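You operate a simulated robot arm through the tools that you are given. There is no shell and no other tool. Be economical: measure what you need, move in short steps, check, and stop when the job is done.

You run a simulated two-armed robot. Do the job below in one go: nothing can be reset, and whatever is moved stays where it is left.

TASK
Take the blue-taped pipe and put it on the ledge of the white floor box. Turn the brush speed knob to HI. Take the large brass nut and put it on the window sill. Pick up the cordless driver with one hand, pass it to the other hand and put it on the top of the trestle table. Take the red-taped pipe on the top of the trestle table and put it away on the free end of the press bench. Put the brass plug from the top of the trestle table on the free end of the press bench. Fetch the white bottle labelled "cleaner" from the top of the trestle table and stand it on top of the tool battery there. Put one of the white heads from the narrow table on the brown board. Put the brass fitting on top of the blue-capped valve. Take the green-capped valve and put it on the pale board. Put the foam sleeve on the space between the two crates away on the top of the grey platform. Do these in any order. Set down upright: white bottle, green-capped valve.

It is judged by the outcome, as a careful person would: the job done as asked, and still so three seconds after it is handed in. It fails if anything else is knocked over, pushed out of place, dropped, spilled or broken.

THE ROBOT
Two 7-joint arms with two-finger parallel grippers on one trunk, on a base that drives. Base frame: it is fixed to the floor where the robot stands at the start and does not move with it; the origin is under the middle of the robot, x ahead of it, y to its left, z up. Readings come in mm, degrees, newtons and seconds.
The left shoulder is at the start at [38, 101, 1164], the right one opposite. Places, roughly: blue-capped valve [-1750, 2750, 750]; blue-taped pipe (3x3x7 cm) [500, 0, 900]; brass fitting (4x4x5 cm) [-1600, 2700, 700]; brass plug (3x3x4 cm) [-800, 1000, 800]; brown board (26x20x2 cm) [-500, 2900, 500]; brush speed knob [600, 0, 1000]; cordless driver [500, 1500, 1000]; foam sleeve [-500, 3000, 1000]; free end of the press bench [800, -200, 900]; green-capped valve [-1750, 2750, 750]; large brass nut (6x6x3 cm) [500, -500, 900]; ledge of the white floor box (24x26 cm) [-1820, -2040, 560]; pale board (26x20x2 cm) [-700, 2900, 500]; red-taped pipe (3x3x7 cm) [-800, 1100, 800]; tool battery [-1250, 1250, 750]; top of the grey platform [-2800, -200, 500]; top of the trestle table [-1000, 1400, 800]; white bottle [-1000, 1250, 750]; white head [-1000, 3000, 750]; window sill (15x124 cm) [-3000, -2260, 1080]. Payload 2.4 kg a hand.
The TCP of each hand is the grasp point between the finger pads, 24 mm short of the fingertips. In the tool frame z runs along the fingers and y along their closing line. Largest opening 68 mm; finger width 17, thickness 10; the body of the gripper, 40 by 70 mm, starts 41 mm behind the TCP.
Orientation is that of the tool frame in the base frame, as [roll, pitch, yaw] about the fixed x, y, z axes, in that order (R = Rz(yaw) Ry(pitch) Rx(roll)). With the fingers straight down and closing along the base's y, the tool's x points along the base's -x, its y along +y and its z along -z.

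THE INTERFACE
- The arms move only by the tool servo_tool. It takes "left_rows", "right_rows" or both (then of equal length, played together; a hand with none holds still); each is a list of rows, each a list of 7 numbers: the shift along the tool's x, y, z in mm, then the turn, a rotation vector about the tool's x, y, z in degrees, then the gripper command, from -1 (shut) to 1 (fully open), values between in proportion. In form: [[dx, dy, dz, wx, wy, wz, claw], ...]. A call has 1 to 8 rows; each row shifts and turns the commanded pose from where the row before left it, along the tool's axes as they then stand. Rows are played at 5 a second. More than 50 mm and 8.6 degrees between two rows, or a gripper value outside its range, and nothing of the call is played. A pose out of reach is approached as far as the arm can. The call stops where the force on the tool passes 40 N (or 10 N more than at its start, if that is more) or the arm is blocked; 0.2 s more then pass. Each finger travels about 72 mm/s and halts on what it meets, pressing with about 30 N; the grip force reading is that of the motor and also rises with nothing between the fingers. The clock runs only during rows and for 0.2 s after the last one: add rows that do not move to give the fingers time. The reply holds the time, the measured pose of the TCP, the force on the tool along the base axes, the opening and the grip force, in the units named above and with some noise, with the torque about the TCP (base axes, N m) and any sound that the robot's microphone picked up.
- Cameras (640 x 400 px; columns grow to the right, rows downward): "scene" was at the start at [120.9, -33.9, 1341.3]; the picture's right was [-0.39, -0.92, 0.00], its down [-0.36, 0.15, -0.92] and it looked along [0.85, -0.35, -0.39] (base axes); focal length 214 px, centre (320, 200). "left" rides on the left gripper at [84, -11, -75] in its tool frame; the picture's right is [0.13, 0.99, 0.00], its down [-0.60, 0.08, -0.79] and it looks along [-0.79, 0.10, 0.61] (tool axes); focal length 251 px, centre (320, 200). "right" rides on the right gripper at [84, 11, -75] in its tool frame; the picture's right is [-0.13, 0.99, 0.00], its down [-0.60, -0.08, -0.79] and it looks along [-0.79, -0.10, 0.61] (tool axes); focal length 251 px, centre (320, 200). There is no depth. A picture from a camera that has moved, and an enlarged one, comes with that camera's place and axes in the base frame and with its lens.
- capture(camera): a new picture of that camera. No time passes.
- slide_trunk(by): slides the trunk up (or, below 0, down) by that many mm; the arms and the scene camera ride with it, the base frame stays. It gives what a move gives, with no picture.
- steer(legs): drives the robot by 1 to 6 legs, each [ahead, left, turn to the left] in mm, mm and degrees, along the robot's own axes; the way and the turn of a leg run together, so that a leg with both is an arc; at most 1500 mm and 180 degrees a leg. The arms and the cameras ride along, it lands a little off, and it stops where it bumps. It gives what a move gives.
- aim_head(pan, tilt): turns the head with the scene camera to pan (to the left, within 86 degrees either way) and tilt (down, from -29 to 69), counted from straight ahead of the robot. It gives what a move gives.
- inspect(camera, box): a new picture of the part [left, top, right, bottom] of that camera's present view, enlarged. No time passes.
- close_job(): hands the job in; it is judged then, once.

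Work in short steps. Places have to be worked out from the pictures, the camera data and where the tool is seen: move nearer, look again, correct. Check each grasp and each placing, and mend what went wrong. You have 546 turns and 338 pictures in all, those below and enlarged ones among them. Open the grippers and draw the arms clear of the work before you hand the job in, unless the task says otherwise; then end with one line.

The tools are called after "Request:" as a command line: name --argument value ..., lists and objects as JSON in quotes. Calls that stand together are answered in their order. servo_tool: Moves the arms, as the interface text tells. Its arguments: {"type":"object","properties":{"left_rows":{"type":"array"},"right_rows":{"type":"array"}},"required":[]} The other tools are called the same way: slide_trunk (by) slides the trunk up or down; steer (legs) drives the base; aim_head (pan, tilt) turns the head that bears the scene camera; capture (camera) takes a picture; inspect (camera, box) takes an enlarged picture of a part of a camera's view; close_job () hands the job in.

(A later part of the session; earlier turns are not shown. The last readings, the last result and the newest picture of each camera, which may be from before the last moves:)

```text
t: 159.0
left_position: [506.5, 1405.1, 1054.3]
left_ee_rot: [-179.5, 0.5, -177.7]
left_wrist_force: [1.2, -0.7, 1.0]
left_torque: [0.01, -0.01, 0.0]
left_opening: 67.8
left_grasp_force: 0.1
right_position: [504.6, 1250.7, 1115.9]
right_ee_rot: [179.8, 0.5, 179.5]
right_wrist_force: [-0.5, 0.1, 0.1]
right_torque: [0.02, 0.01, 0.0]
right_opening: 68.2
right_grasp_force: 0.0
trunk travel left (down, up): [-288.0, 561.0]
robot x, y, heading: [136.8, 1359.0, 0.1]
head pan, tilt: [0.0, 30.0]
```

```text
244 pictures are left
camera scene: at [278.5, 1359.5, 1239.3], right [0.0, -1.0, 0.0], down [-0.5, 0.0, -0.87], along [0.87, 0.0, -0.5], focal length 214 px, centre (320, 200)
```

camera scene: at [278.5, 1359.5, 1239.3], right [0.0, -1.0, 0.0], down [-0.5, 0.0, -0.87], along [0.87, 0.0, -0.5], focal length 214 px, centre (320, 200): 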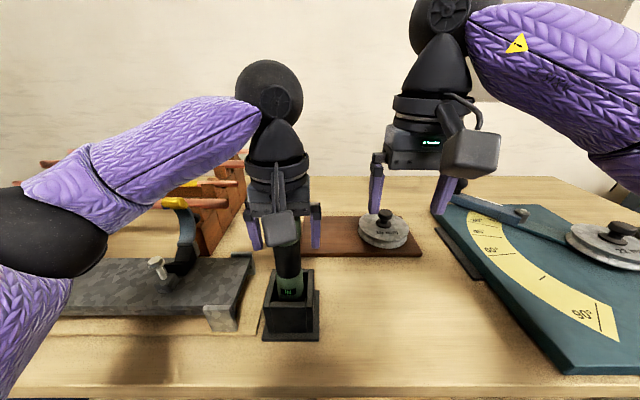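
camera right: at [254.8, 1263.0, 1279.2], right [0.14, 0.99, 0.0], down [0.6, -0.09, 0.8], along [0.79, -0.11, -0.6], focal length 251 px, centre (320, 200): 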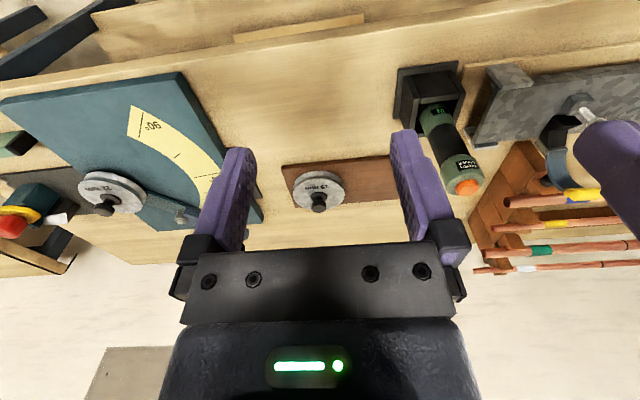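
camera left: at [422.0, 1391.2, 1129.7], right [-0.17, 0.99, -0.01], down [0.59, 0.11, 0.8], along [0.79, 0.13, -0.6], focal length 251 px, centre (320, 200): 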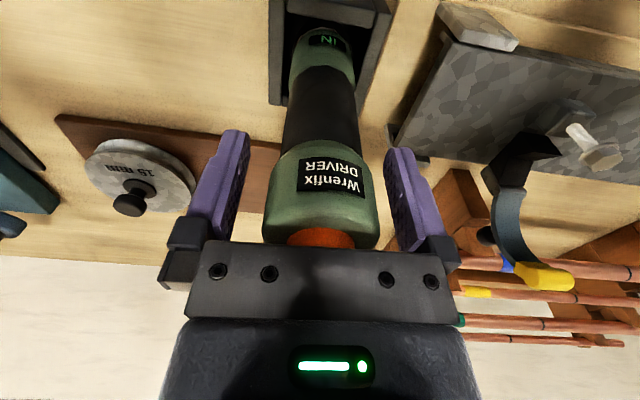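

Aligned with the cap between the pads and a little room above the button. I close and lift slowly.

Request:
servo_tool --left_rows '[[0, 0, 0, 0, 0, 0, 0], [0, 0, 0, 0, 0, 0, -1], [0, 0, 0, 0, 0, 0, -1], [0, 0, 0, 0, 0, 0, -1], [0, 0, -5, 0, 0, 0, -1], [0, 0, -10, 0, 0, 0, -1], [0, 0, -15, 0, 0, 0, -1], [0, 0, 0, 0, 0, 0, -1]]'

Request:
capture --camera "scene"

```text
t: 160.8
left_position: [505.7, 1404.3, 1087.2]
left_ee_rot: [-179.4, 0.4, -177.7]
left_wrist_force: [0.6, 0.2, -5.2]
left_torque: [-0.01, -0.01, 0.0]
left_opening: 42.9
left_grasp_force: 30.2
right_position: [503.8, 1251.4, 1115.7]
right_ee_rot: [179.7, 0.6, 179.4]
right_wrist_force: [-0.1, 0.1, 0.0]
right_torque: [0.0, 0.02, 0.02]
right_opening: 68.1
right_grasp_force: 0.0
trunk travel left (down, up): [-288.0, 561.0]
robot x, y, heading: [138.8, 1357.3, 0.1]
head pan, tilt: [0.0, 30.0]
```

```text
243 pictures are left
camera scene: at [278.8, 1359.6, 1239.3], right [0.0, -1.0, 0.0], down [-0.5, 0.0, -0.87], along [0.87, 0.0, -0.5], focal length 214 px, centre (320, 200)
```

scene: 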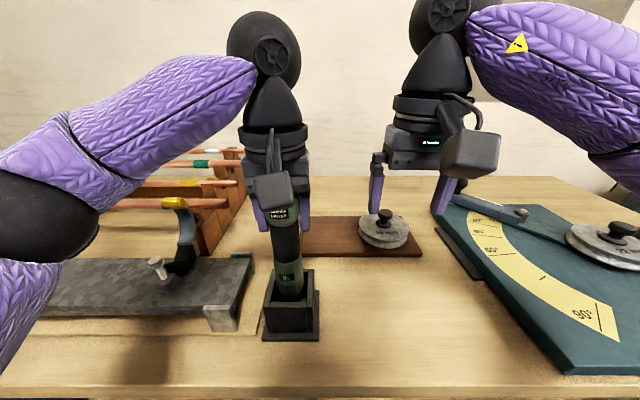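

It lifts cleanly (about 5 N). I raise the trunk 150 mm to draw it fully out.

Request:
slide_trunk --by 150

Request:
capture --camera "scene"

```text
t: 162.5
left_position: [506.8, 1406.4, 1236.3]
left_ee_rot: [-179.5, 0.5, -177.7]
left_wrist_force: [0.1, -0.1, -5.7]
left_torque: [-0.06, -0.04, -0.02]
left_opening: 42.6
left_grasp_force: 29.8
right_position: [504.2, 1252.4, 1264.5]
right_ee_rot: [179.8, 0.4, 179.4]
right_wrist_force: [0.4, 0.1, -0.2]
right_torque: [0.04, 0.0, 0.01]
right_opening: 68.0
right_grasp_force: 0.1
trunk travel left (down, up): [-438.0, 411.0]
robot x, y, heading: [138.8, 1359.8, 0.1]
head pan, tilt: [0.0, 30.0]
```

```text
242 pictures are left
camera scene: at [254.6, 1359.6, 1390.5], right [0.0, -1.0, 0.0], down [-0.5, 0.0, -0.87], along [0.87, 0.0, -0.5], focal length 214 px, centre (320, 200)
```

scene: 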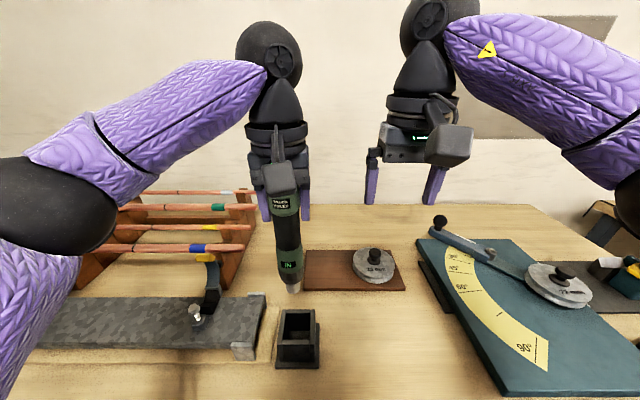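

The driver is fully out. I back off from the bench to hand it over in free space: the right hand will point forward and grip the lower body.

Request:
steer --legs '[[-180, 0, 0]]'

Request:
servo_tool --right_rows '[[0, -20, 30, 0, -8, 0, 1], [0, -10, 30, 0, -8, 0, 1], [0, -10, 30, 0, -8, 0, 1], [0, 0, 20, 0, -8, 0, 1], [0, 0, 0, 0, -8, 0, 1], [0, 0, 0, 0, -8, 0, 1]]' --left_rows '[[0, 0, 0, 0, 0, 0, -1], [0, 0, 0, 0, 0, 0, -1], [0, 0, 0, 0, 0, 0, -1], [0, 0, 0, 0, 0, 0, -1], [0, 0, 0, 0, 0, 0, -1], [0, 0, 0, 0, 0, 0, -1]]'

Request:
capture --camera "scene"

```text
t: 164.0
left_position: [325.7, 1405.2, 1236.9]
left_ee_rot: [-179.4, 0.5, -177.7]
left_wrist_force: [-0.5, 0.0, -5.2]
left_torque: [0.07, -0.01, 0.0]
left_opening: 42.5
left_grasp_force: 29.9
right_position: [322.7, 1252.5, 1264.7]
right_ee_rot: [179.8, 0.5, 179.4]
right_wrist_force: [-1.9, 0.6, 1.4]
right_torque: [-0.03, 0.02, -0.02]
right_opening: 68.3
right_grasp_force: 0.0
trunk travel left (down, up): [-438.0, 411.0]
robot x, y, heading: [-43.8, 1355.4, 0.5]
head pan, tilt: [0.0, 30.0]
```

```text
t: 165.4
left_position: [325.1, 1405.0, 1236.9]
left_ee_rot: [-179.7, 0.5, -177.7]
left_wrist_force: [-0.5, 0.1, -5.5]
left_torque: [-0.01, -0.01, -0.01]
left_opening: 42.6
left_grasp_force: 30.0
right_position: [345.2, 1212.8, 1158.2]
right_ee_rot: [179.6, 48.5, 179.2]
right_wrist_force: [-0.6, -1.1, 0.7]
right_torque: [0.0, 0.04, -0.02]
right_opening: 67.9
right_grasp_force: 0.1
trunk travel left (down, up): [-438.0, 411.0]
robot x, y, heading: [-42.1, 1359.3, 0.0]
head pan, tilt: [0.0, 30.0]
```

```text
241 pictures are left
camera scene: at [74.0, 1359.3, 1390.6], right [0.0, -1.0, 0.0], down [-0.5, 0.0, -0.87], along [0.87, 0.0, -0.5], focal length 214 px, centre (320, 200)
```

scene: 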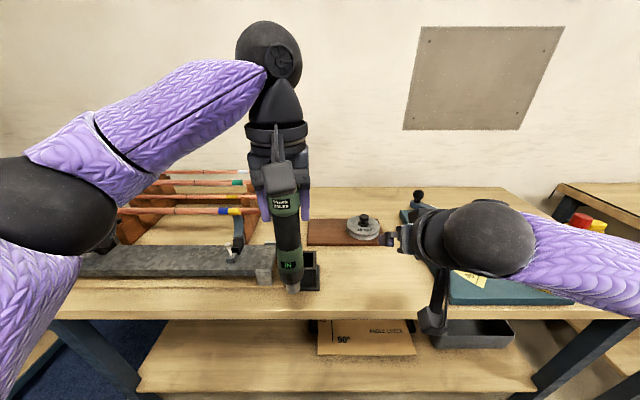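

The wrist pitches well. I finish the pitch to 90° and move the driver 40 mm forward and a little to the right.

Request:
servo_tool --right_rows '[[0, 0, 0, 0, -8, 0, 1], [0, 0, 0, 0, -8, 0, 1], [0, 0, 0, 0, -8, 0, 1], [0, 0, 0, 0, -8, 0, 1], [0, 0, 0, 0, -8, 0, 1], [0, 0, -30, 0, 0, 0, 1], [0, 0, 0, 0, 0, 0, 1]]' --left_rows '[[-10, 0, 0, 0, 0, 0, -1], [-10, -5, 0, 0, 0, 0, -1], [-10, -5, 0, 0, 0, 0, -1], [-10, -5, 0, 0, 0, 0, -1], [0, -5, 0, 0, 0, 0, -1], [0, 0, 0, 0, 0, 0, -1], [0, 0, 0, 0, 0, 0, -1]]'

Request:
capture --camera "scene"

Request:
capture --camera "right"

```text
t: 167.0
left_position: [367.2, 1387.4, 1236.1]
left_ee_rot: [-179.6, 0.5, -177.7]
left_wrist_force: [-0.2, -1.3, -7.2]
left_torque: [-0.03, -0.03, 0.0]
left_opening: 42.8
left_grasp_force: 30.3
right_position: [337.2, 1220.3, 1168.2]
right_ee_rot: [179.6, 70.0, -179.4]
right_wrist_force: [0.1, -0.6, -0.3]
right_torque: [0.01, 0.0, 0.01]
right_opening: 68.0
right_grasp_force: 0.1
right hand out of reach, approached as far as the arm can: row 3, 4, 5, 6
trunk travel left (down, up): [-438.0, 411.0]
robot x, y, heading: [-44.4, 1358.5, 0.1]
head pan, tilt: [0.0, 30.0]
```

```text
240 pictures are left
camera scene: at [74.0, 1359.3, 1390.6], right [0.0, -1.0, 0.0], down [-0.5, 0.0, -0.87], along [0.87, 0.0, -0.5], focal length 214 px, centre (320, 200)
```

scene: 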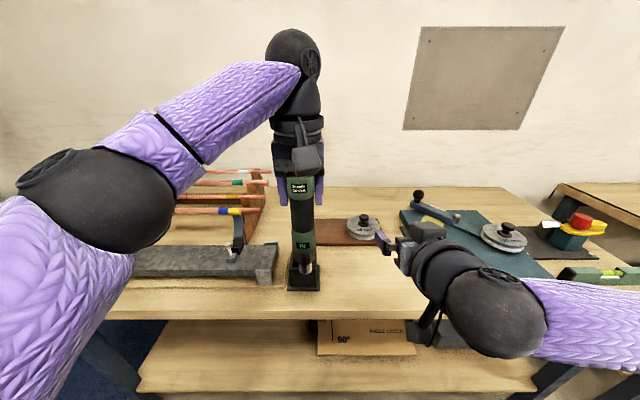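

```text
239 pictures are left
camera right: at [238.5, 1229.3, 1114.6], right [0.03, 0.99, 0.12], down [-0.54, -0.09, 0.84], along [0.84, -0.09, 0.53], focal length 251 px, centre (320, 200)
```

right: 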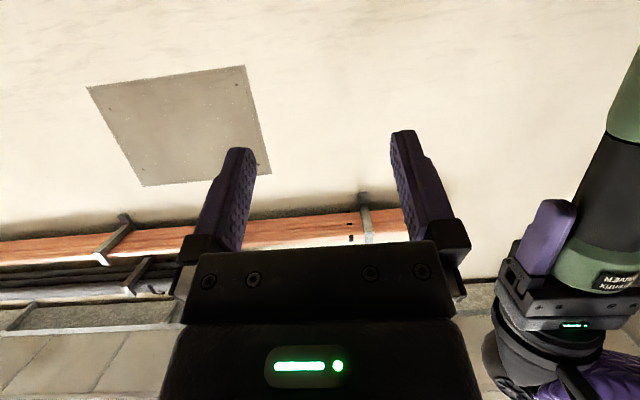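

The right hand reaches 70° of pitch, enough. I bring it to y≈1300 behind the driver's lower body.

Request:
servo_tool --right_rows '[[13, 26, -8, 0, 0, 0, 1], [13, 26, -8, 0, 0, 0, 1], [13, 26, -8, 0, 0, 0, 1], [0, 0, 0, 0, 0, 0, 1]]'

Request:
capture --camera "scene"

```text
t: 168.0
left_position: [366.0, 1387.2, 1237.2]
left_ee_rot: [-179.6, 0.4, -177.7]
left_wrist_force: [-0.6, 0.2, -5.5]
left_torque: [-0.04, -0.03, 0.02]
left_opening: 42.6
left_grasp_force: 30.5
right_position: [306.9, 1299.9, 1139.4]
right_ee_rot: [179.5, 70.0, -179.5]
right_wrist_force: [0.7, 0.5, -0.2]
right_torque: [0.02, 0.01, -0.01]
right_opening: 68.0
right_grasp_force: 0.0
right hand out of reach, approached as far as the arm can: row 1
trunk travel left (down, up): [-438.0, 411.0]
robot x, y, heading: [-41.6, 1353.9, 0.4]
head pan, tilt: [0.0, 30.0]
```

```text
238 pictures are left
camera scene: at [74.2, 1359.3, 1390.6], right [0.0, -1.0, 0.0], down [-0.5, 0.0, -0.87], along [0.87, 0.0, -0.5], focal length 214 px, centre (320, 200)
```

scene: 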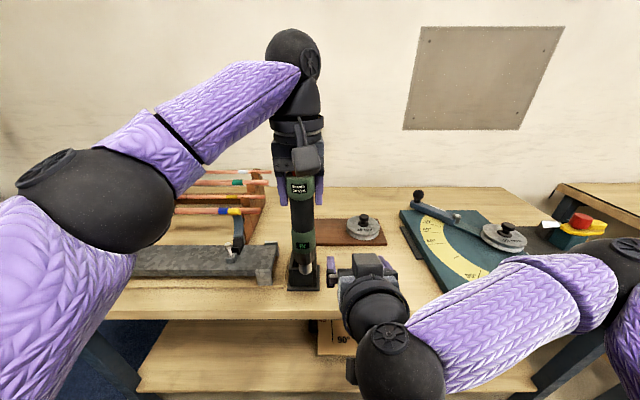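

Now I bring the driver over to y≈1301, in front of the right hand.

Request:
servo_tool --left_rows '[[0, -30, 0, 0, 0, 0, -1], [-3, -30, 0, 0, 0, 0, -1], [0, -26, 0, 0, 0, 0, -1], [0, 0, 0, 0, 0, 0, -1]]'

Request:
capture --camera "right"

Request:
capture --camera "scene"

```text
t: 169.0
left_position: [364.7, 1314.5, 1238.6]
left_ee_rot: [-179.6, 0.5, -177.7]
left_wrist_force: [0.6, 0.7, -5.5]
left_torque: [0.03, -0.02, -0.01]
left_opening: 42.4
left_grasp_force: 30.3
left hand out of reach, approached as far as the arm can: row 3
right_position: [306.3, 1300.4, 1138.7]
right_ee_rot: [179.5, 70.1, -179.5]
right_wrist_force: [-0.3, 0.2, -0.5]
right_torque: [0.04, 0.03, 0.01]
right_opening: 67.7
right_grasp_force: 0.1
trunk travel left (down, up): [-438.0, 411.0]
robot x, y, heading: [-44.1, 1358.1, -0.1]
head pan, tilt: [0.0, 30.0]
```

```text
237 pictures are left
camera right: at [208.2, 1309.2, 1086.4], right [0.03, 0.99, 0.12], down [-0.54, -0.09, 0.84], along [0.84, -0.09, 0.53], focal length 251 px, centre (320, 200)
```

right: 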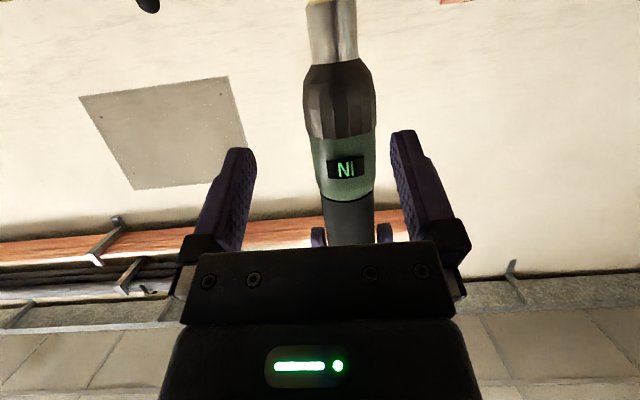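

```text
236 pictures are left
camera scene: at [73.8, 1358.8, 1390.6], right [0.0, -1.0, 0.0], down [-0.5, 0.0, -0.87], along [0.87, 0.0, -0.5], focal length 214 px, centre (320, 200)
```

scene: 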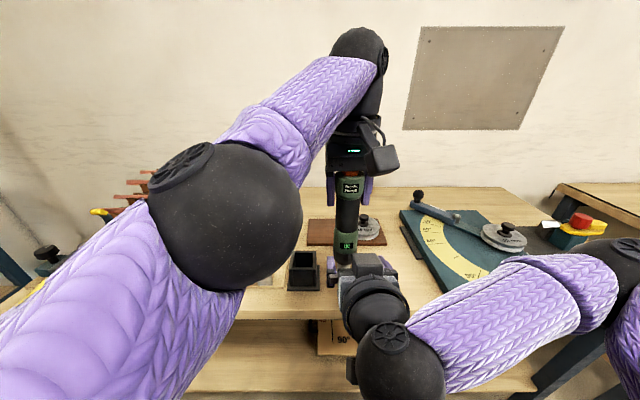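

The IN section is right ahead, 14 mm to the left. I shift, rise 19 mm and move forward onto the driver's body.

Request:
servo_tool --right_rows '[[-17.9, 14, -6.5, 0, 0, 0, 1], [-9.7, 0, 26.8, 0, 0, 0, 1], [-9.7, 0, 26.8, 0, 0, 0, 1], [0, 0, 0, 0, 0, 0, 1]]'

Request:
capture --camera "right"

```text
t: 170.0
left_position: [364.9, 1315.3, 1239.3]
left_ee_rot: [-179.7, 0.5, -177.6]
left_wrist_force: [-0.6, 0.2, -5.7]
left_torque: [-0.02, -0.02, 0.02]
left_opening: 42.6
left_grasp_force: 30.2
right_position: [364.2, 1314.4, 1159.9]
right_ee_rot: [179.6, 70.2, -179.4]
right_wrist_force: [0.1, 0.7, -0.3]
right_torque: [-0.02, 0.0, 0.01]
right_opening: 68.0
right_grasp_force: 0.1
trunk travel left (down, up): [-438.0, 411.0]
robot x, y, heading: [-45.0, 1356.2, -0.2]
head pan, tilt: [0.0, 30.0]
```

```text
235 pictures are left
camera right: at [265.7, 1324.4, 1105.9], right [0.03, 0.99, 0.12], down [-0.54, -0.09, 0.84], along [0.84, -0.09, 0.53], focal length 251 px, centre (320, 200)
```

right: 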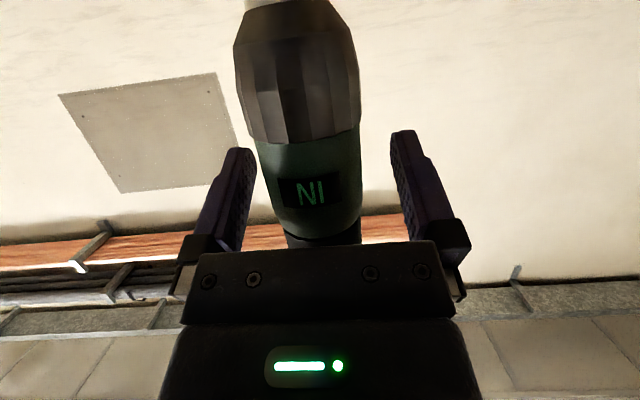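

The driver's body is between the right fingers. I close the right hand while the left still holds.

Request:
servo_tool --right_rows '[[0, -2, 0, 0, 0, 0, 0.3], [0, 0, 0, 0, 0, 0, -0.2], [0, 0, 0, 0, 0, 0, -1], [0, 0, 0, 0, 0, 0, -1], [0, 0, 0, 0, 0, 0, -1]]'

Request:
capture --camera "right"

```text
t: 171.2
left_position: [365.0, 1313.6, 1238.1]
left_ee_rot: [-179.5, 0.5, -177.8]
left_wrist_force: [-3.7, -8.8, -5.6]
left_torque: [0.14, 0.25, -0.02]
left_opening: 42.4
left_grasp_force: 30.1
right_position: [363.0, 1313.4, 1158.3]
right_ee_rot: [179.5, 70.0, -179.3]
right_wrist_force: [3.1, 8.2, -0.2]
right_torque: [-0.79, -0.04, 0.02]
right_opening: 42.1
right_grasp_force: 30.4
trunk travel left (down, up): [-438.0, 411.0]
robot x, y, heading: [-44.4, 1359.1, 0.2]
head pan, tilt: [0.0, 30.0]
```

```text
234 pictures are left
camera right: at [265.2, 1322.0, 1105.6], right [0.03, 0.99, 0.12], down [-0.54, -0.09, 0.84], along [0.84, -0.09, 0.53], focal length 251 px, centre (320, 200)
```

right: 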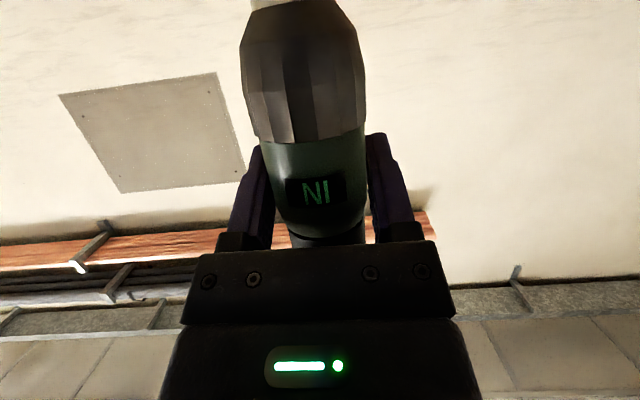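

The right hand holds the body (42 mm) firmly. Now the left opens and rises clear.

Request:
servo_tool --left_rows '[[0, 0, 0, 0, 0, 0, -0.2], [0, 0, 0, 0, 0, 0, 0.3], [0, 0, 0, 0, 0, 0, 1], [0, 0, 0, 0, 0, 0, 1], [0, 0, -25, 0, 0, 0, 1], [0, 0, -40, 0, 0, 0, 1], [0, 0, -30, 0, 0, 0, 1], [0, 20, 0, 0, 0, 0, 1]]'

Request:
capture --camera "scene"

```text
t: 173.0
left_position: [336.0, 1342.6, 1291.1]
left_ee_rot: [-179.4, 0.3, -177.8]
left_wrist_force: [-5.5, -6.6, -0.3]
left_torque: [-0.16, 0.14, -0.27]
left_opening: 68.0
left_grasp_force: 0.0
left hand out of reach, approached as far as the arm can: row 5, 6, 7
right_position: [361.8, 1313.9, 1158.9]
right_ee_rot: [179.7, 70.0, -179.2]
right_wrist_force: [5.5, 6.7, -0.6]
right_torque: [-0.73, 0.66, -0.06]
right_opening: 43.4
right_grasp_force: 30.2
trunk travel left (down, up): [-438.0, 411.0]
robot x, y, heading: [-41.9, 1355.8, 0.1]
head pan, tilt: [0.0, 30.0]
```

```text
233 pictures are left
camera scene: at [73.9, 1359.9, 1390.6], right [0.0, -1.0, 0.0], down [-0.5, 0.0, -0.87], along [0.87, 0.0, -0.5], focal length 214 px, centre (320, 200)
```

scene: 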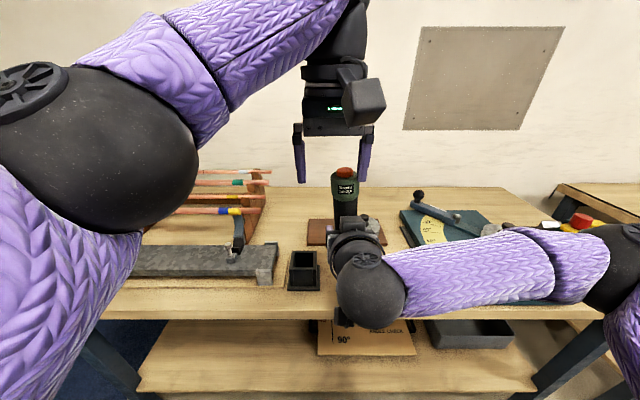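

The left finger is leaning on the driver's top. I ease the left hand back and lower the right hand away from it.

Request:
servo_tool --left_rows '[[0, -14, 0, 0, 0, 0, 1], [0, 0, 0, 0, 0, 0, 1], [0, 0, 0, 0, 0, 0, 1], [0, 0, 0, 0, 0, 0, 1]]' --right_rows '[[0, 0, 0, 0, 0, 0, -1], [18.8, 0, -6.8, 0, 0, 0, -1], [18.8, 0, -6.8, 0, 0, 0, -1], [18.8, 0, -6.8, 0, 0, 0, -1]]'

Request:
servo_tool --left_rows '[[0, 40, 0, 0, 0, 0, 1], [0, 40, 0, 0, 0, 0, 1], [0, 40, 0, 0, 0, 0, 1], [0, 30, 0, 0, 0, 0, 1]]'

Request:
capture --camera "scene"

```text
t: 174.0
left_position: [336.3, 1327.7, 1291.7]
left_ee_rot: [-179.4, 0.5, -177.8]
left_wrist_force: [-0.5, 0.6, 1.3]
left_torque: [-0.02, 0.02, 0.02]
left_opening: 67.9
left_grasp_force: 0.0
right_position: [323.7, 1312.9, 1112.7]
right_ee_rot: [179.5, 70.0, -179.5]
right_wrist_force: [-0.5, -0.9, -0.3]
right_torque: [0.0, -0.06, 0.0]
right_opening: 41.9
right_grasp_force: 30.3
trunk travel left (down, up): [-438.0, 411.0]
robot x, y, heading: [-43.0, 1358.7, -0.0]
head pan, tilt: [0.0, 30.0]
```

```text
t: 175.0
left_position: [331.0, 1480.0, 1292.1]
left_ee_rot: [-179.5, 0.4, -177.7]
left_wrist_force: [-0.1, 0.5, -0.2]
left_torque: [0.0, 0.0, -0.03]
left_opening: 67.9
left_grasp_force: 0.0
right_position: [324.4, 1312.3, 1113.6]
right_ee_rot: [179.6, 70.0, -179.4]
right_wrist_force: [-0.1, -0.7, 0.5]
right_torque: [0.03, -0.02, 0.0]
right_opening: 42.1
right_grasp_force: 29.5
trunk travel left (down, up): [-438.0, 411.0]
robot x, y, heading: [-43.9, 1354.8, 0.1]
head pan, tilt: [0.0, 30.0]
```

```text
232 pictures are left
camera scene: at [74.0, 1359.8, 1390.6], right [0.0, -1.0, 0.0], down [-0.5, 0.0, -0.87], along [0.87, 0.0, -0.5], focal length 214 px, centre (320, 200)
```

scene: 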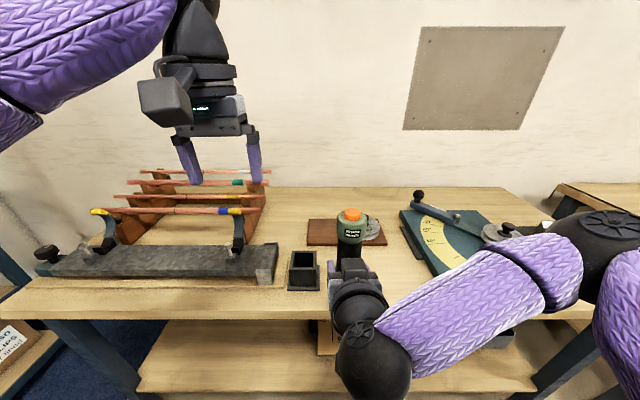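

Handover done: the right hand alone holds the driver. I turn the right hand back to pointing down so the driver lies horizontal.

Request:
servo_tool --right_rows '[[0, 0, -5, 0, 8, 0, -1], [0, 0, -5, 0, 8, 0, -1], [0, 0, -5, 0, 8, 0, -1], [0, 0, -5, 0, 8, 0, -1], [0, 0, -5, 0, 8, 0, -1], [0, 0, -5, 0, 8, 0, -1], [0, 0, -5, 0, 8, 0, -1], [0, 0, -5, 0, 8, 0, -1]]'

Request:
servo_tool --right_rows '[[-10, -20, -10, 0, 6, 0, -1], [-10, -20, -10, 0, 0, 0, -1], [-10, -20, -10, 0, 0, 0, -1], [0, 0, 0, 0, 0, 0, -1]]'

Request:
capture --camera "scene"

```text
t: 176.8
left_position: [331.7, 1479.6, 1291.7]
left_ee_rot: [-179.5, 0.4, -177.6]
left_wrist_force: [0.4, 0.0, 0.1]
left_torque: [-0.01, -0.01, -0.01]
left_opening: 67.9
left_grasp_force: 0.1
right_position: [298.9, 1313.1, 1140.1]
right_ee_rot: [179.8, 6.0, -179.0]
right_wrist_force: [0.0, 0.1, -0.5]
right_torque: [0.04, 0.01, -0.03]
right_opening: 41.7
right_grasp_force: 29.6
trunk travel left (down, up): [-438.0, 411.0]
robot x, y, heading: [-41.8, 1356.7, 0.3]
head pan, tilt: [0.0, 30.0]
```

```text
t: 177.8
left_position: [331.0, 1479.5, 1292.4]
left_ee_rot: [-179.5, 0.5, -177.7]
left_wrist_force: [-0.2, 0.3, 1.1]
left_torque: [-0.01, -0.03, -0.01]
left_opening: 68.0
left_grasp_force: 0.0
right_position: [328.9, 1253.3, 1172.3]
right_ee_rot: [179.9, 0.0, -179.0]
right_wrist_force: [0.2, -0.4, -5.0]
right_torque: [0.0, -0.01, 0.02]
right_opening: 41.9
right_grasp_force: 31.1
trunk travel left (down, up): [-438.0, 411.0]
robot x, y, heading: [-44.2, 1358.5, -0.3]
head pan, tilt: [0.0, 30.0]
```

```text
231 pictures are left
camera scene: at [74.1, 1359.4, 1390.6], right [0.0, -1.0, 0.0], down [-0.5, 0.0, -0.87], along [0.87, 0.0, -0.5], focal length 214 px, centre (320, 200)
```

scene: 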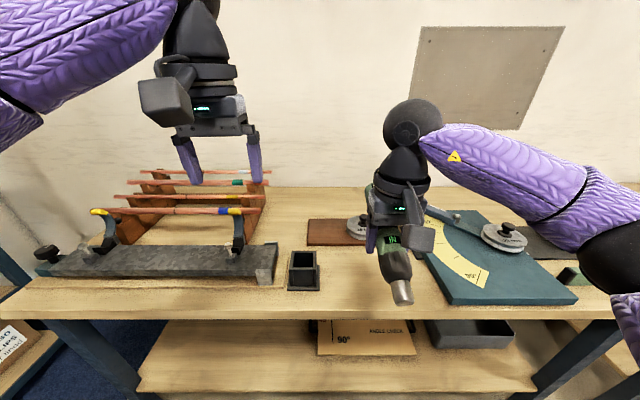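

Good: the driver lies horizontally in the right hand. I turn round to face the trestle table.

Request:
steer --legs '[[0, 0, 180]]'

Request:
capture --camera "scene"

```text
t: 185.5
left_position: [-425.7, 1255.1, 1293.2]
left_ee_rot: [-179.5, 0.5, -0.7]
left_wrist_force: [0.0, 0.3, -0.2]
left_torque: [-0.04, 0.04, -0.01]
left_opening: 67.8
left_grasp_force: 0.0
right_position: [-411.4, 1481.4, 1172.6]
right_ee_rot: [179.9, 0.0, -2.1]
right_wrist_force: [0.2, 0.0, -5.1]
right_torque: [0.02, 0.0, -0.02]
right_opening: 41.7
right_grasp_force: 29.3
trunk travel left (down, up): [-438.0, 411.0]
robot x, y, heading: [-47.5, 1356.4, 176.7]
head pan, tilt: [0.0, 30.0]
```

```text
230 pictures are left
camera scene: at [-160.9, 1365.5, 1390.6], right [0.05, 1.0, 0.0], down [0.5, -0.03, -0.87], along [-0.86, 0.04, -0.5], focal length 214 px, centre (320, 200)
```

scene: 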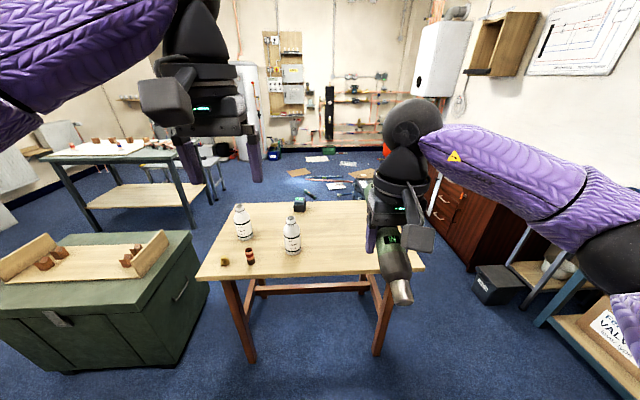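

The trestle table carries two white bottles, the red pipe, the plug and the battery; its right part is free for the driver. I drive ahead 350 mm and straighten.

Request:
steer --legs '[[350, 0, 3]]'

Request:
slide_trunk --by -230

Request:
capture --camera "scene"

```text
t: 187.7
left_position: [-768.9, 1245.1, 1292.2]
left_ee_rot: [-179.5, 0.5, 2.3]
left_wrist_force: [0.7, 0.7, 0.8]
left_torque: [0.0, 0.01, -0.03]
left_opening: 68.3
left_grasp_force: 0.0
right_position: [-767.3, 1471.7, 1173.5]
right_ee_rot: [179.9, 0.1, 1.1]
right_wrist_force: [-0.3, 0.7, -5.8]
right_torque: [-0.04, -0.04, -0.02]
right_opening: 41.4
right_grasp_force: 29.7
trunk travel left (down, up): [-438.0, 411.0]
robot x, y, heading: [-391.3, 1366.5, -179.7]
head pan, tilt: [0.0, 30.0]
```

```text
t: 190.2
left_position: [-767.3, 1244.6, 1062.6]
left_ee_rot: [-179.6, 0.5, 2.4]
left_wrist_force: [0.0, -0.6, -0.9]
left_torque: [0.0, 0.0, -0.04]
left_opening: 68.0
left_grasp_force: 0.1
right_position: [-765.6, 1470.7, 942.8]
right_ee_rot: [179.9, 0.1, 1.0]
right_wrist_force: [0.1, -0.3, -5.4]
right_torque: [0.01, -0.04, 0.0]
right_opening: 41.6
right_grasp_force: 30.0
trunk travel left (down, up): [-208.0, 641.0]
robot x, y, heading: [-393.0, 1366.0, -179.8]
head pan, tilt: [0.0, 30.0]
```

```text
229 pictures are left
camera scene: at [-553.1, 1368.0, 1158.0], right [0.0, 1.0, 0.0], down [0.5, 0.0, -0.87], along [-0.87, 0.0, -0.5], focal length 214 px, centre (320, 200)
```

scene: 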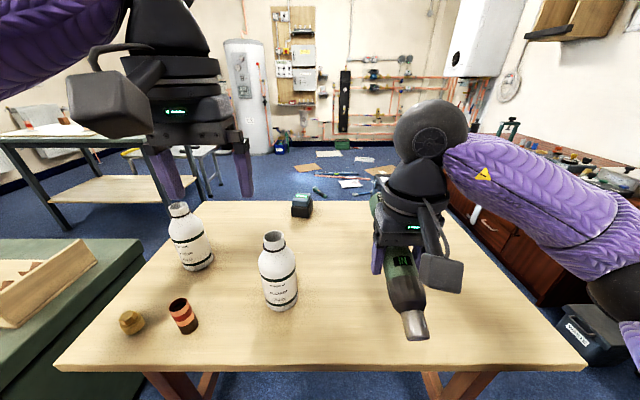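

Free space below the driver. I lower the right hand to the table.

Request:
servo_tool --right_rows '[[0, 0, 40, 0, 0, 0, -1], [0, 0, 40, 0, 0, 0, -1], [0, 0, 15, 0, 0, 0, -1], [0, 0, 5, 0, 0, 0, -1], [0, 0, 5, 0, 0, 0, -1], [0, 0, 5, 0, 0, 0, -1], [0, 0, 5, 0, 0, 0, -1], [0, 0, 5, 0, 0, 0, -1]]'

Request:
capture --camera "right"

Request:
capture --camera "scene"

```text
t: 192.0
left_position: [-767.6, 1244.4, 1062.5]
left_ee_rot: [-179.6, 0.4, 2.4]
left_wrist_force: [-0.1, -0.5, 0.9]
left_torque: [0.02, -0.02, 0.01]
left_opening: 67.9
left_grasp_force: 0.1
right_position: [-765.4, 1470.0, 822.6]
right_ee_rot: [179.9, -0.1, 1.1]
right_wrist_force: [-0.4, 0.2, -5.2]
right_torque: [0.02, -0.03, 0.02]
right_opening: 41.8
right_grasp_force: 30.0
trunk travel left (down, up): [-208.0, 641.0]
robot x, y, heading: [-394.8, 1366.6, -179.8]
head pan, tilt: [0.0, 30.0]
```

```text
228 pictures are left
camera right: at [-680.5, 1460.1, 896.9], right [-0.11, -0.99, 0.0], down [-0.6, 0.07, 0.79], along [-0.79, 0.09, -0.61], focal length 251 px, centre (320, 200)
```

right: 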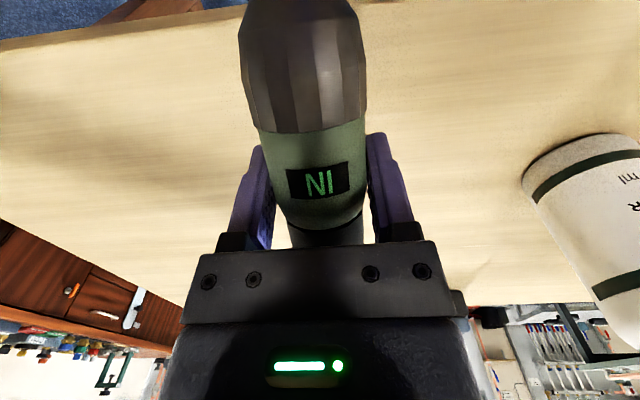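

```text
227 pictures are left
camera scene: at [-553.2, 1368.0, 1157.9], right [0.0, 1.0, 0.0], down [0.5, 0.0, -0.87], along [-0.87, 0.0, -0.5], focal length 214 px, centre (320, 200)
```

scene: 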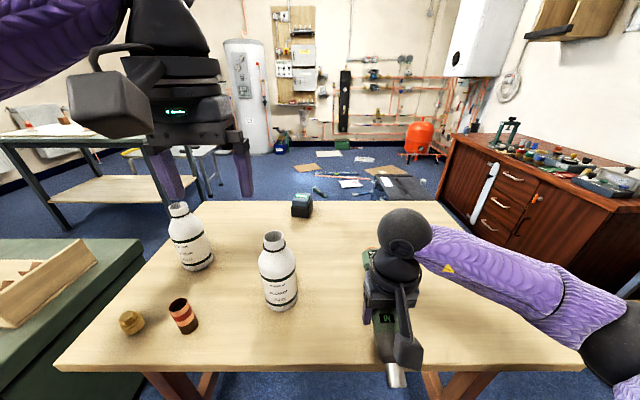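

The chuck would overhang the near edge, so I move it 45 mm further in before setting down.

Request:
servo_tool --right_rows '[[-22, 0, -3, 0, 0, 0, -1], [-22, 0, 0, 0, 0, 0, -1], [0, 0, 0, 0, 0, 0, -1]]'

Request:
servo_tool --right_rows '[[0, 0, 5, 0, 0, 0, -1], [0, 0, 5, 0, 0, 0, -1], [0, 0, 5, 0, 0, 0, -1], [0, 0, 4, 0, 0, 0, -1], [0, 0, 4, 0, 0, 0, -1], [0, 0, 4, 0, 0, 0, -1], [0, 0, 4, 0, 0, 0, -1], [0, 0, 4, 0, 0, 0, -1]]'

Request:
capture --camera "right"

```text
t: 192.8
left_position: [-768.2, 1243.8, 1061.5]
left_ee_rot: [-179.6, 0.4, 2.2]
left_wrist_force: [0.2, -0.1, 0.3]
left_torque: [0.03, 0.03, -0.01]
left_opening: 68.0
left_grasp_force: 0.1
right_position: [-811.7, 1468.8, 824.7]
right_ee_rot: [179.9, 0.1, 1.1]
right_wrist_force: [-0.4, -1.0, -5.9]
right_torque: [0.01, 0.01, 0.0]
right_opening: 41.6
right_grasp_force: 30.5
trunk travel left (down, up): [-208.0, 641.0]
robot x, y, heading: [-390.4, 1364.0, -180.1]
head pan, tilt: [0.0, 30.0]
```

```text
t: 194.6
left_position: [-767.0, 1244.3, 1062.2]
left_ee_rot: [-179.5, 0.5, 2.3]
left_wrist_force: [0.5, -0.5, -0.7]
left_torque: [0.03, -0.02, -0.02]
left_opening: 68.1
left_grasp_force: 0.0
right_position: [-810.2, 1469.4, 790.3]
right_ee_rot: [179.8, 0.1, 1.0]
right_wrist_force: [-7.1, -1.5, 11.6]
right_torque: [0.04, -0.74, -0.1]
right_opening: 41.4
right_grasp_force: 29.6
trunk travel left (down, up): [-208.0, 641.0]
robot x, y, heading: [-394.7, 1364.7, -180.1]
head pan, tilt: [0.0, 30.0]
```

```text
226 pictures are left
camera right: at [-725.0, 1458.5, 865.6], right [-0.11, -0.99, 0.0], down [-0.6, 0.07, 0.79], along [-0.79, 0.09, -0.61], focal length 251 px, centre (320, 200)
```

right: 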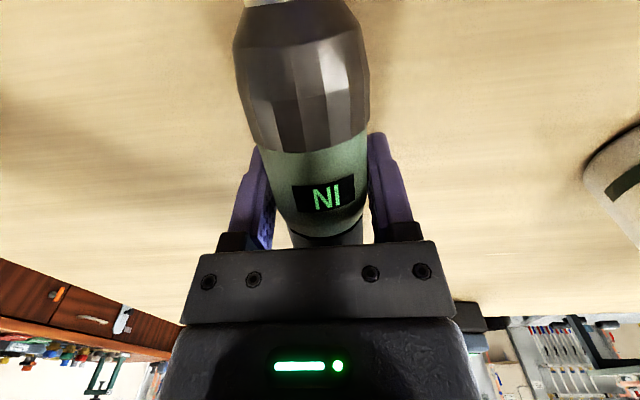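

Contact came at the chuck end: the driver is still tilted about 20° in the grip. I rise a little, pitch 20° further to level it, and lower again.

Request:
servo_tool --right_rows '[[0, 0, -15, 0, 0, 0, -1], [0, 0, 0, 0, 7, 0, -1], [0, 0, 0, 0, 7, 0, -1], [0, 0, 0, 0, 6, 0, -1], [0, 0, 0, 0, 0, 0, -1]]'

Request:
capture --camera "scene"

Request:
capture --camera "left"

```text
t: 195.8
left_position: [-768.0, 1244.0, 1062.8]
left_ee_rot: [-179.6, 0.4, 2.4]
left_wrist_force: [0.6, -0.2, -0.4]
left_torque: [0.0, -0.02, 0.01]
left_opening: 68.2
left_grasp_force: 0.0
right_position: [-810.4, 1469.8, 805.5]
right_ee_rot: [179.8, -20.0, 1.1]
right_wrist_force: [-0.4, -0.1, -5.9]
right_torque: [0.0, -0.04, 0.01]
right_opening: 41.7
right_grasp_force: 30.0
trunk travel left (down, up): [-208.0, 641.0]
robot x, y, heading: [-390.5, 1366.5, -179.8]
head pan, tilt: [0.0, 30.0]
```

```text
225 pictures are left
camera scene: at [-553.3, 1368.0, 1157.9], right [0.0, 1.0, 0.0], down [0.5, 0.0, -0.87], along [-0.87, 0.0, -0.5], focal length 214 px, centre (320, 200)
```

scene: 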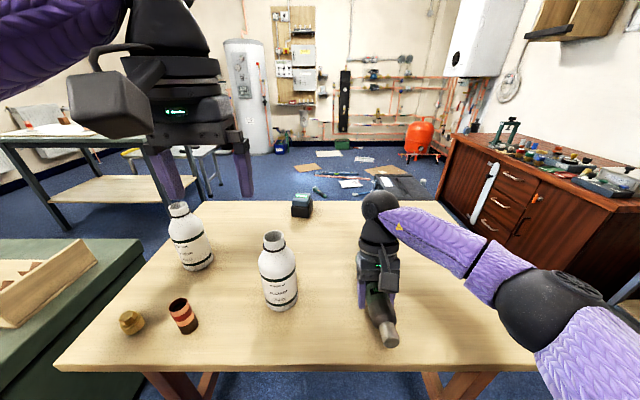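

```text
224 pictures are left
camera left: at [-684.0, 1258.7, 1137.0], right [0.17, -0.99, -0.01], down [-0.59, -0.11, 0.8], along [-0.79, -0.13, -0.6], focal length 251 px, centre (320, 200)
```

left: 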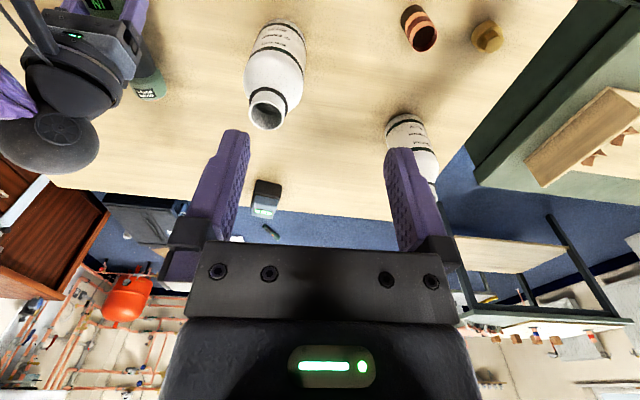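

Level now. I lower straight down until it touches.

Request:
servo_tool --right_rows '[[-1.7, 0, 4.7, 0, 0, 0, -1], [-1.4, 0, 3.8, 0, 0, 0, -1], [-1.4, 0, 3.8, 0, 0, 0, -1], [-1.4, 0, 3.8, 0, 0, 0, -1], [-1.0, 0, 2.8, 0, 0, 0, -1], [-1.0, 0, 2.8, 0, 0, 0, -1], [-1.0, 0, 2.8, 0, 0, 0, -1]]'

```text
t: 197.3
left_position: [-765.3, 1243.7, 1063.0]
left_ee_rot: [-179.5, 0.4, 2.3]
left_wrist_force: [-0.4, -0.6, 0.3]
left_torque: [0.0, -0.01, -0.06]
left_opening: 68.1
left_grasp_force: 0.0
right_position: [-808.8, 1469.3, 785.2]
right_ee_rot: [179.7, -19.6, 1.0]
right_wrist_force: [6.2, 0.4, 20.8]
right_torque: [0.61, -0.12, -0.1]
right_opening: 41.5
right_grasp_force: 30.0
trunk travel left (down, up): [-208.0, 641.0]
robot x, y, heading: [-390.2, 1367.6, -180.0]
head pan, tilt: [0.0, 30.0]
stopped in row 7 (right hand): the force on the tool passed its limit at 45 N (the readings are from after the stop); the commanded pose is now the measured one
```

Touchdown at z≈785. I open and withdraw upward.

Request:
servo_tool --right_rows '[[0, 0, 0, 0, 0, 0, -0.2], [0, 0, 0, 0, 0, 0, 0.3], [0, 0, 0, 0, 0, 0, 0.9], [0, 0, 0, 0, 0, 0, 1], [0, 0, -25, 0, 0, 0, 1], [0, 0, -40, 0, -8, 0, 1], [0, 0, -40, 0, -8, 0, 1], [0, 0, 0, 0, -4, 0, 1]]'

Request:
capture --camera "right"

```text
t: 199.1
left_position: [-767.9, 1244.5, 1062.3]
left_ee_rot: [-179.6, 0.5, 2.3]
left_wrist_force: [-0.4, -0.1, 0.0]
left_torque: [-0.02, -0.02, 0.01]
left_opening: 68.0
left_grasp_force: 0.0
right_position: [-843.1, 1469.1, 884.8]
right_ee_rot: [179.8, 0.3, 0.9]
right_wrist_force: [-0.3, -0.1, 0.8]
right_torque: [0.01, -0.01, 0.02]
right_opening: 68.0
right_grasp_force: 0.0
trunk travel left (down, up): [-208.0, 641.0]
robot x, y, heading: [-387.9, 1367.6, -180.0]
head pan, tilt: [0.0, 30.0]
```

```text
223 pictures are left
camera right: at [-756.5, 1459.3, 959.5], right [-0.11, -0.99, 0.0], down [-0.6, 0.07, 0.8], along [-0.79, 0.09, -0.6], focal length 251 px, centre (320, 200)
```

right: 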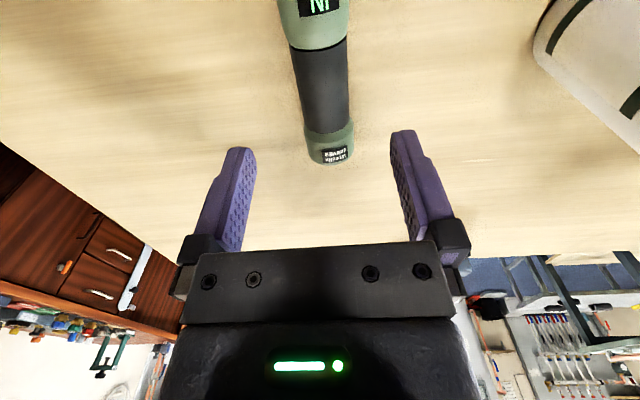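

The driver lies on the table. Now I zoom in on the two bottles' labels and the battery.

Request:
inspect --camera "scene" --box '[110, 190, 310, 345]'

Request:
inspect --camera "left" --box '[220, 0, 520, 230]'

```text
2.58 times, centred on (210, 268) of scene
camera zoom: at [-552.9, 1367.9, 1158.0], right [0.0, 1.0, 0.0], down [0.5, 0.0, -0.87], along [-0.87, 0.0, -0.5], focal length 554 px, centre (604, 26)
```

zoom: 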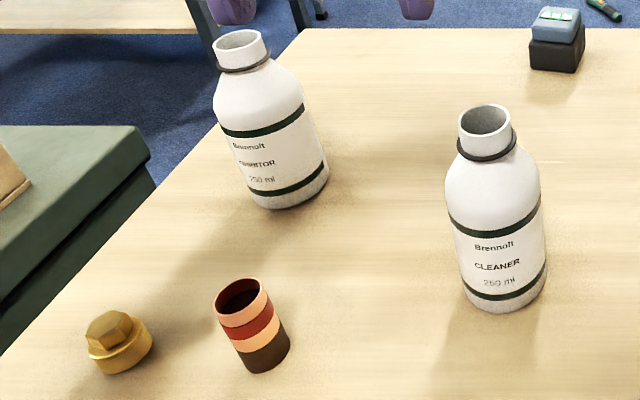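

```text
1.74 times, centred on (370, 115) of left
camera zoom: at [-683.5, 1258.7, 1137.1], right [0.17, -0.99, -0.01], down [-0.59, -0.11, 0.8], along [-0.79, -0.13, -0.6], focal length 437 px, centre (233, 348)
```

zoom: 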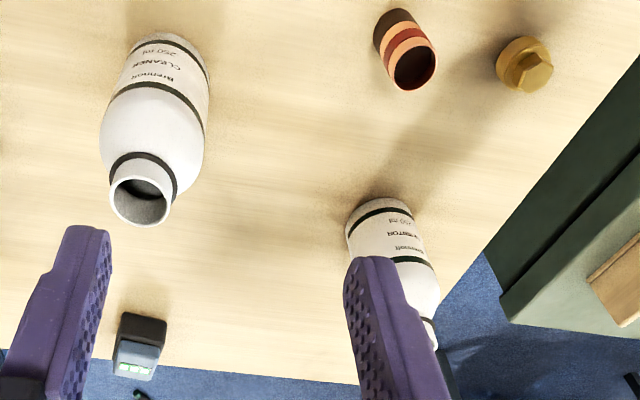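

The CLEANER bottle is the right-hand one, its neck top at about [-843,1288,918]. It needs me closer; I look down to check the clearance to the table legs.

Request:
aim_head --pan 0 --tilt 69

Request:
capture --camera "scene"

```text
t: 200.2
left_position: [-768.6, 1244.3, 1063.3]
left_ee_rot: [-179.6, 0.3, 2.3]
left_wrist_force: [-0.6, -1.1, 0.7]
left_torque: [0.01, -0.01, 0.01]
left_opening: 67.7
left_grasp_force: 0.1
right_position: [-842.3, 1469.7, 884.4]
right_ee_rot: [179.9, 0.4, 1.0]
right_wrist_force: [0.5, -0.4, -0.4]
right_torque: [0.0, -0.02, -0.04]
right_opening: 68.3
right_grasp_force: 0.0
trunk travel left (down, up): [-208.0, 641.0]
robot x, y, heading: [-390.7, 1362.7, -179.8]
head pan, tilt: [0.0, 68.8]
```

```text
220 pictures are left
camera scene: at [-518.5, 1367.9, 1106.6], right [0.0, 1.0, 0.0], down [0.93, 0.0, -0.36], along [-0.36, 0.0, -0.93], focal length 214 px, centre (320, 200)
```

scene: 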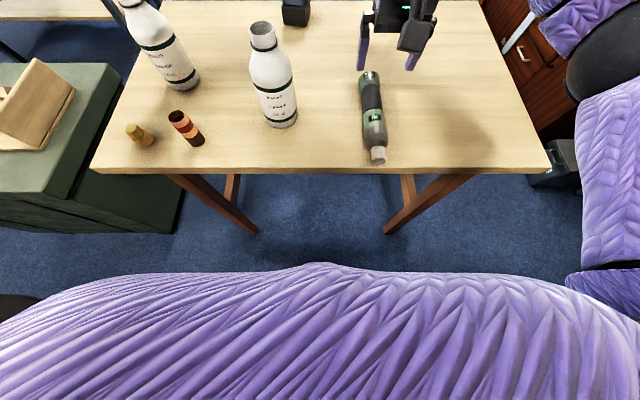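

The legs stand wide and inset, so there is room. I drive 70 mm ahead and bring the left hand over the bottle's neck.

Request:
steer --legs '[[70, 0, 0]]'

Request:
servo_tool --left_rows '[[-3, -22, 0, 0, 0, 0, 1], [-3, -22, 20, 0, 0, 0, 1], [0, 0, 40, 0, 0, 0, 1], [0, 0, 0, 0, 0, 0, 1]]'

Request:
capture --camera "left"

Request:
capture --camera "scene"

```text
t: 201.2
left_position: [-837.0, 1243.3, 1062.1]
left_ee_rot: [-179.5, 0.4, 2.2]
left_wrist_force: [-0.4, -0.5, -0.4]
left_torque: [0.0, 0.0, -0.01]
left_opening: 68.1
left_grasp_force: 0.0
right_position: [-912.0, 1469.8, 884.0]
right_ee_rot: [179.9, 0.4, 0.9]
right_wrist_force: [-1.0, -0.7, 0.7]
right_torque: [0.0, -0.03, 0.01]
right_opening: 67.9
right_grasp_force: 0.1
trunk travel left (down, up): [-208.0, 641.0]
robot x, y, heading: [-464.5, 1366.6, -179.8]
head pan, tilt: [0.0, 68.8]
```

```text
t: 202.2
left_position: [-846.4, 1289.9, 1002.3]
left_ee_rot: [-179.6, 0.5, 2.2]
left_wrist_force: [0.2, 0.0, -0.5]
left_torque: [0.01, 0.0, 0.03]
left_opening: 67.8
left_grasp_force: 0.0
right_position: [-911.2, 1469.4, 885.0]
right_ee_rot: [179.8, 0.3, 1.0]
right_wrist_force: [-0.2, 0.0, -0.5]
right_torque: [0.02, -0.02, 0.01]
right_opening: 67.8
right_grasp_force: 0.1
trunk travel left (down, up): [-208.0, 641.0]
robot x, y, heading: [-461.0, 1367.8, -179.8]
head pan, tilt: [0.0, 68.8]
```

```text
219 pictures are left
camera left: at [-761.7, 1303.8, 1076.1], right [0.17, -0.99, -0.01], down [-0.59, -0.11, 0.8], along [-0.79, -0.13, -0.6], focal length 251 px, centre (320, 200)
```

left: 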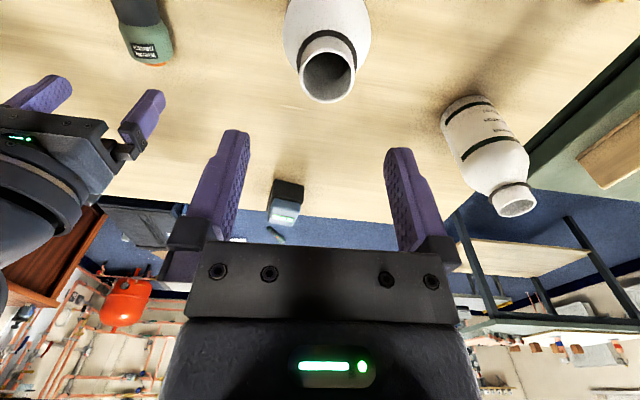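

```text
218 pictures are left
camera scene: at [-588.4, 1367.7, 1106.6], right [0.0, 1.0, 0.0], down [0.93, 0.0, -0.36], along [-0.36, 0.0, -0.93], focal length 214 px, centre (320, 200)
```

scene: 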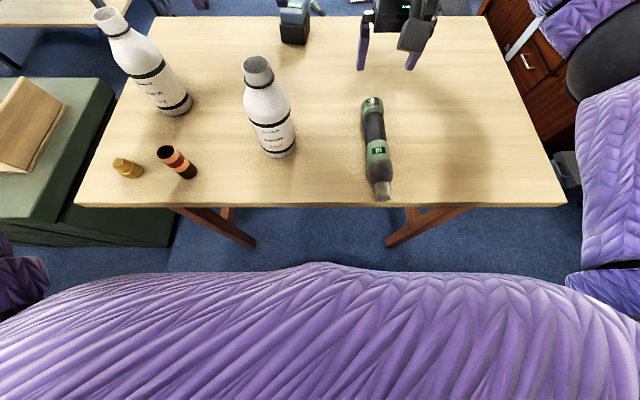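

Both views agree on the neck at [-840,1287.5,918], about 20 mm of it above the collar. I centre, lower to TCP z≈922 and close on the neck.

Request:
servo_tool --left_rows '[[6, 2.5, 30, 0, 0, 0, 1], [0, 0, 30, 0, 0, 0, 1], [0, 0, 20, 0, 0, 0, 1], [0, 0, 0, 0, 0, 0, 1]]'

Request:
capture --camera "left"

Request:
inspect --camera "scene" --box '[190, 20, 330, 180]'

```text
t: 203.2
left_position: [-840.2, 1287.7, 922.1]
left_ee_rot: [-179.5, 0.4, 2.2]
left_wrist_force: [0.2, 1.1, -0.8]
left_torque: [0.01, -0.01, -0.01]
left_opening: 68.1
left_grasp_force: 0.0
right_position: [-913.3, 1469.5, 885.1]
right_ee_rot: [179.8, 0.2, 0.9]
right_wrist_force: [-0.5, -0.1, -0.5]
right_torque: [0.01, 0.04, -0.04]
right_opening: 68.1
right_grasp_force: 0.1
trunk travel left (down, up): [-208.0, 641.0]
robot x, y, heading: [-462.9, 1361.9, -179.9]
head pan, tilt: [0.0, 68.8]
```

```text
217 pictures are left
camera left: at [-756.3, 1302.0, 996.9], right [0.17, -0.99, -0.01], down [-0.59, -0.11, 0.8], along [-0.79, -0.13, -0.6], focal length 251 px, centre (320, 200)
```

left: 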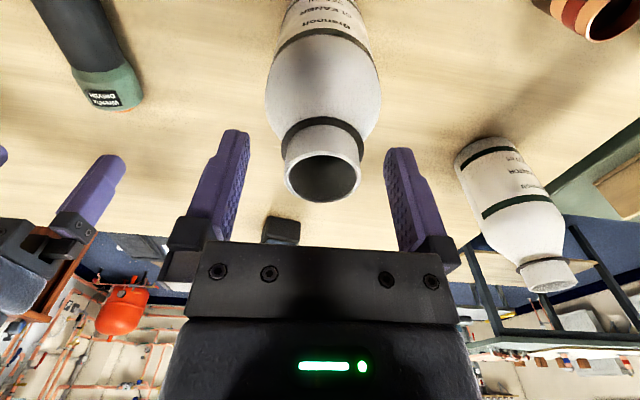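

```text
2.50 times, centred on (260, 100) of scene
camera zoom: at [-588.3, 1367.8, 1106.6], right [0.0, 1.0, 0.0], down [0.93, 0.0, -0.36], along [-0.36, 0.0, -0.93], focal length 536 px, centre (470, 450)
```

zoom: 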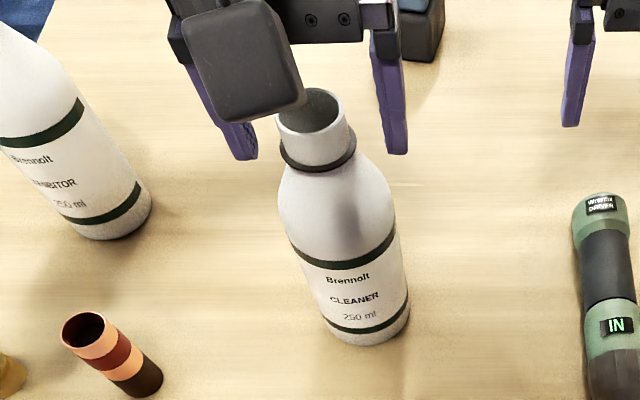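

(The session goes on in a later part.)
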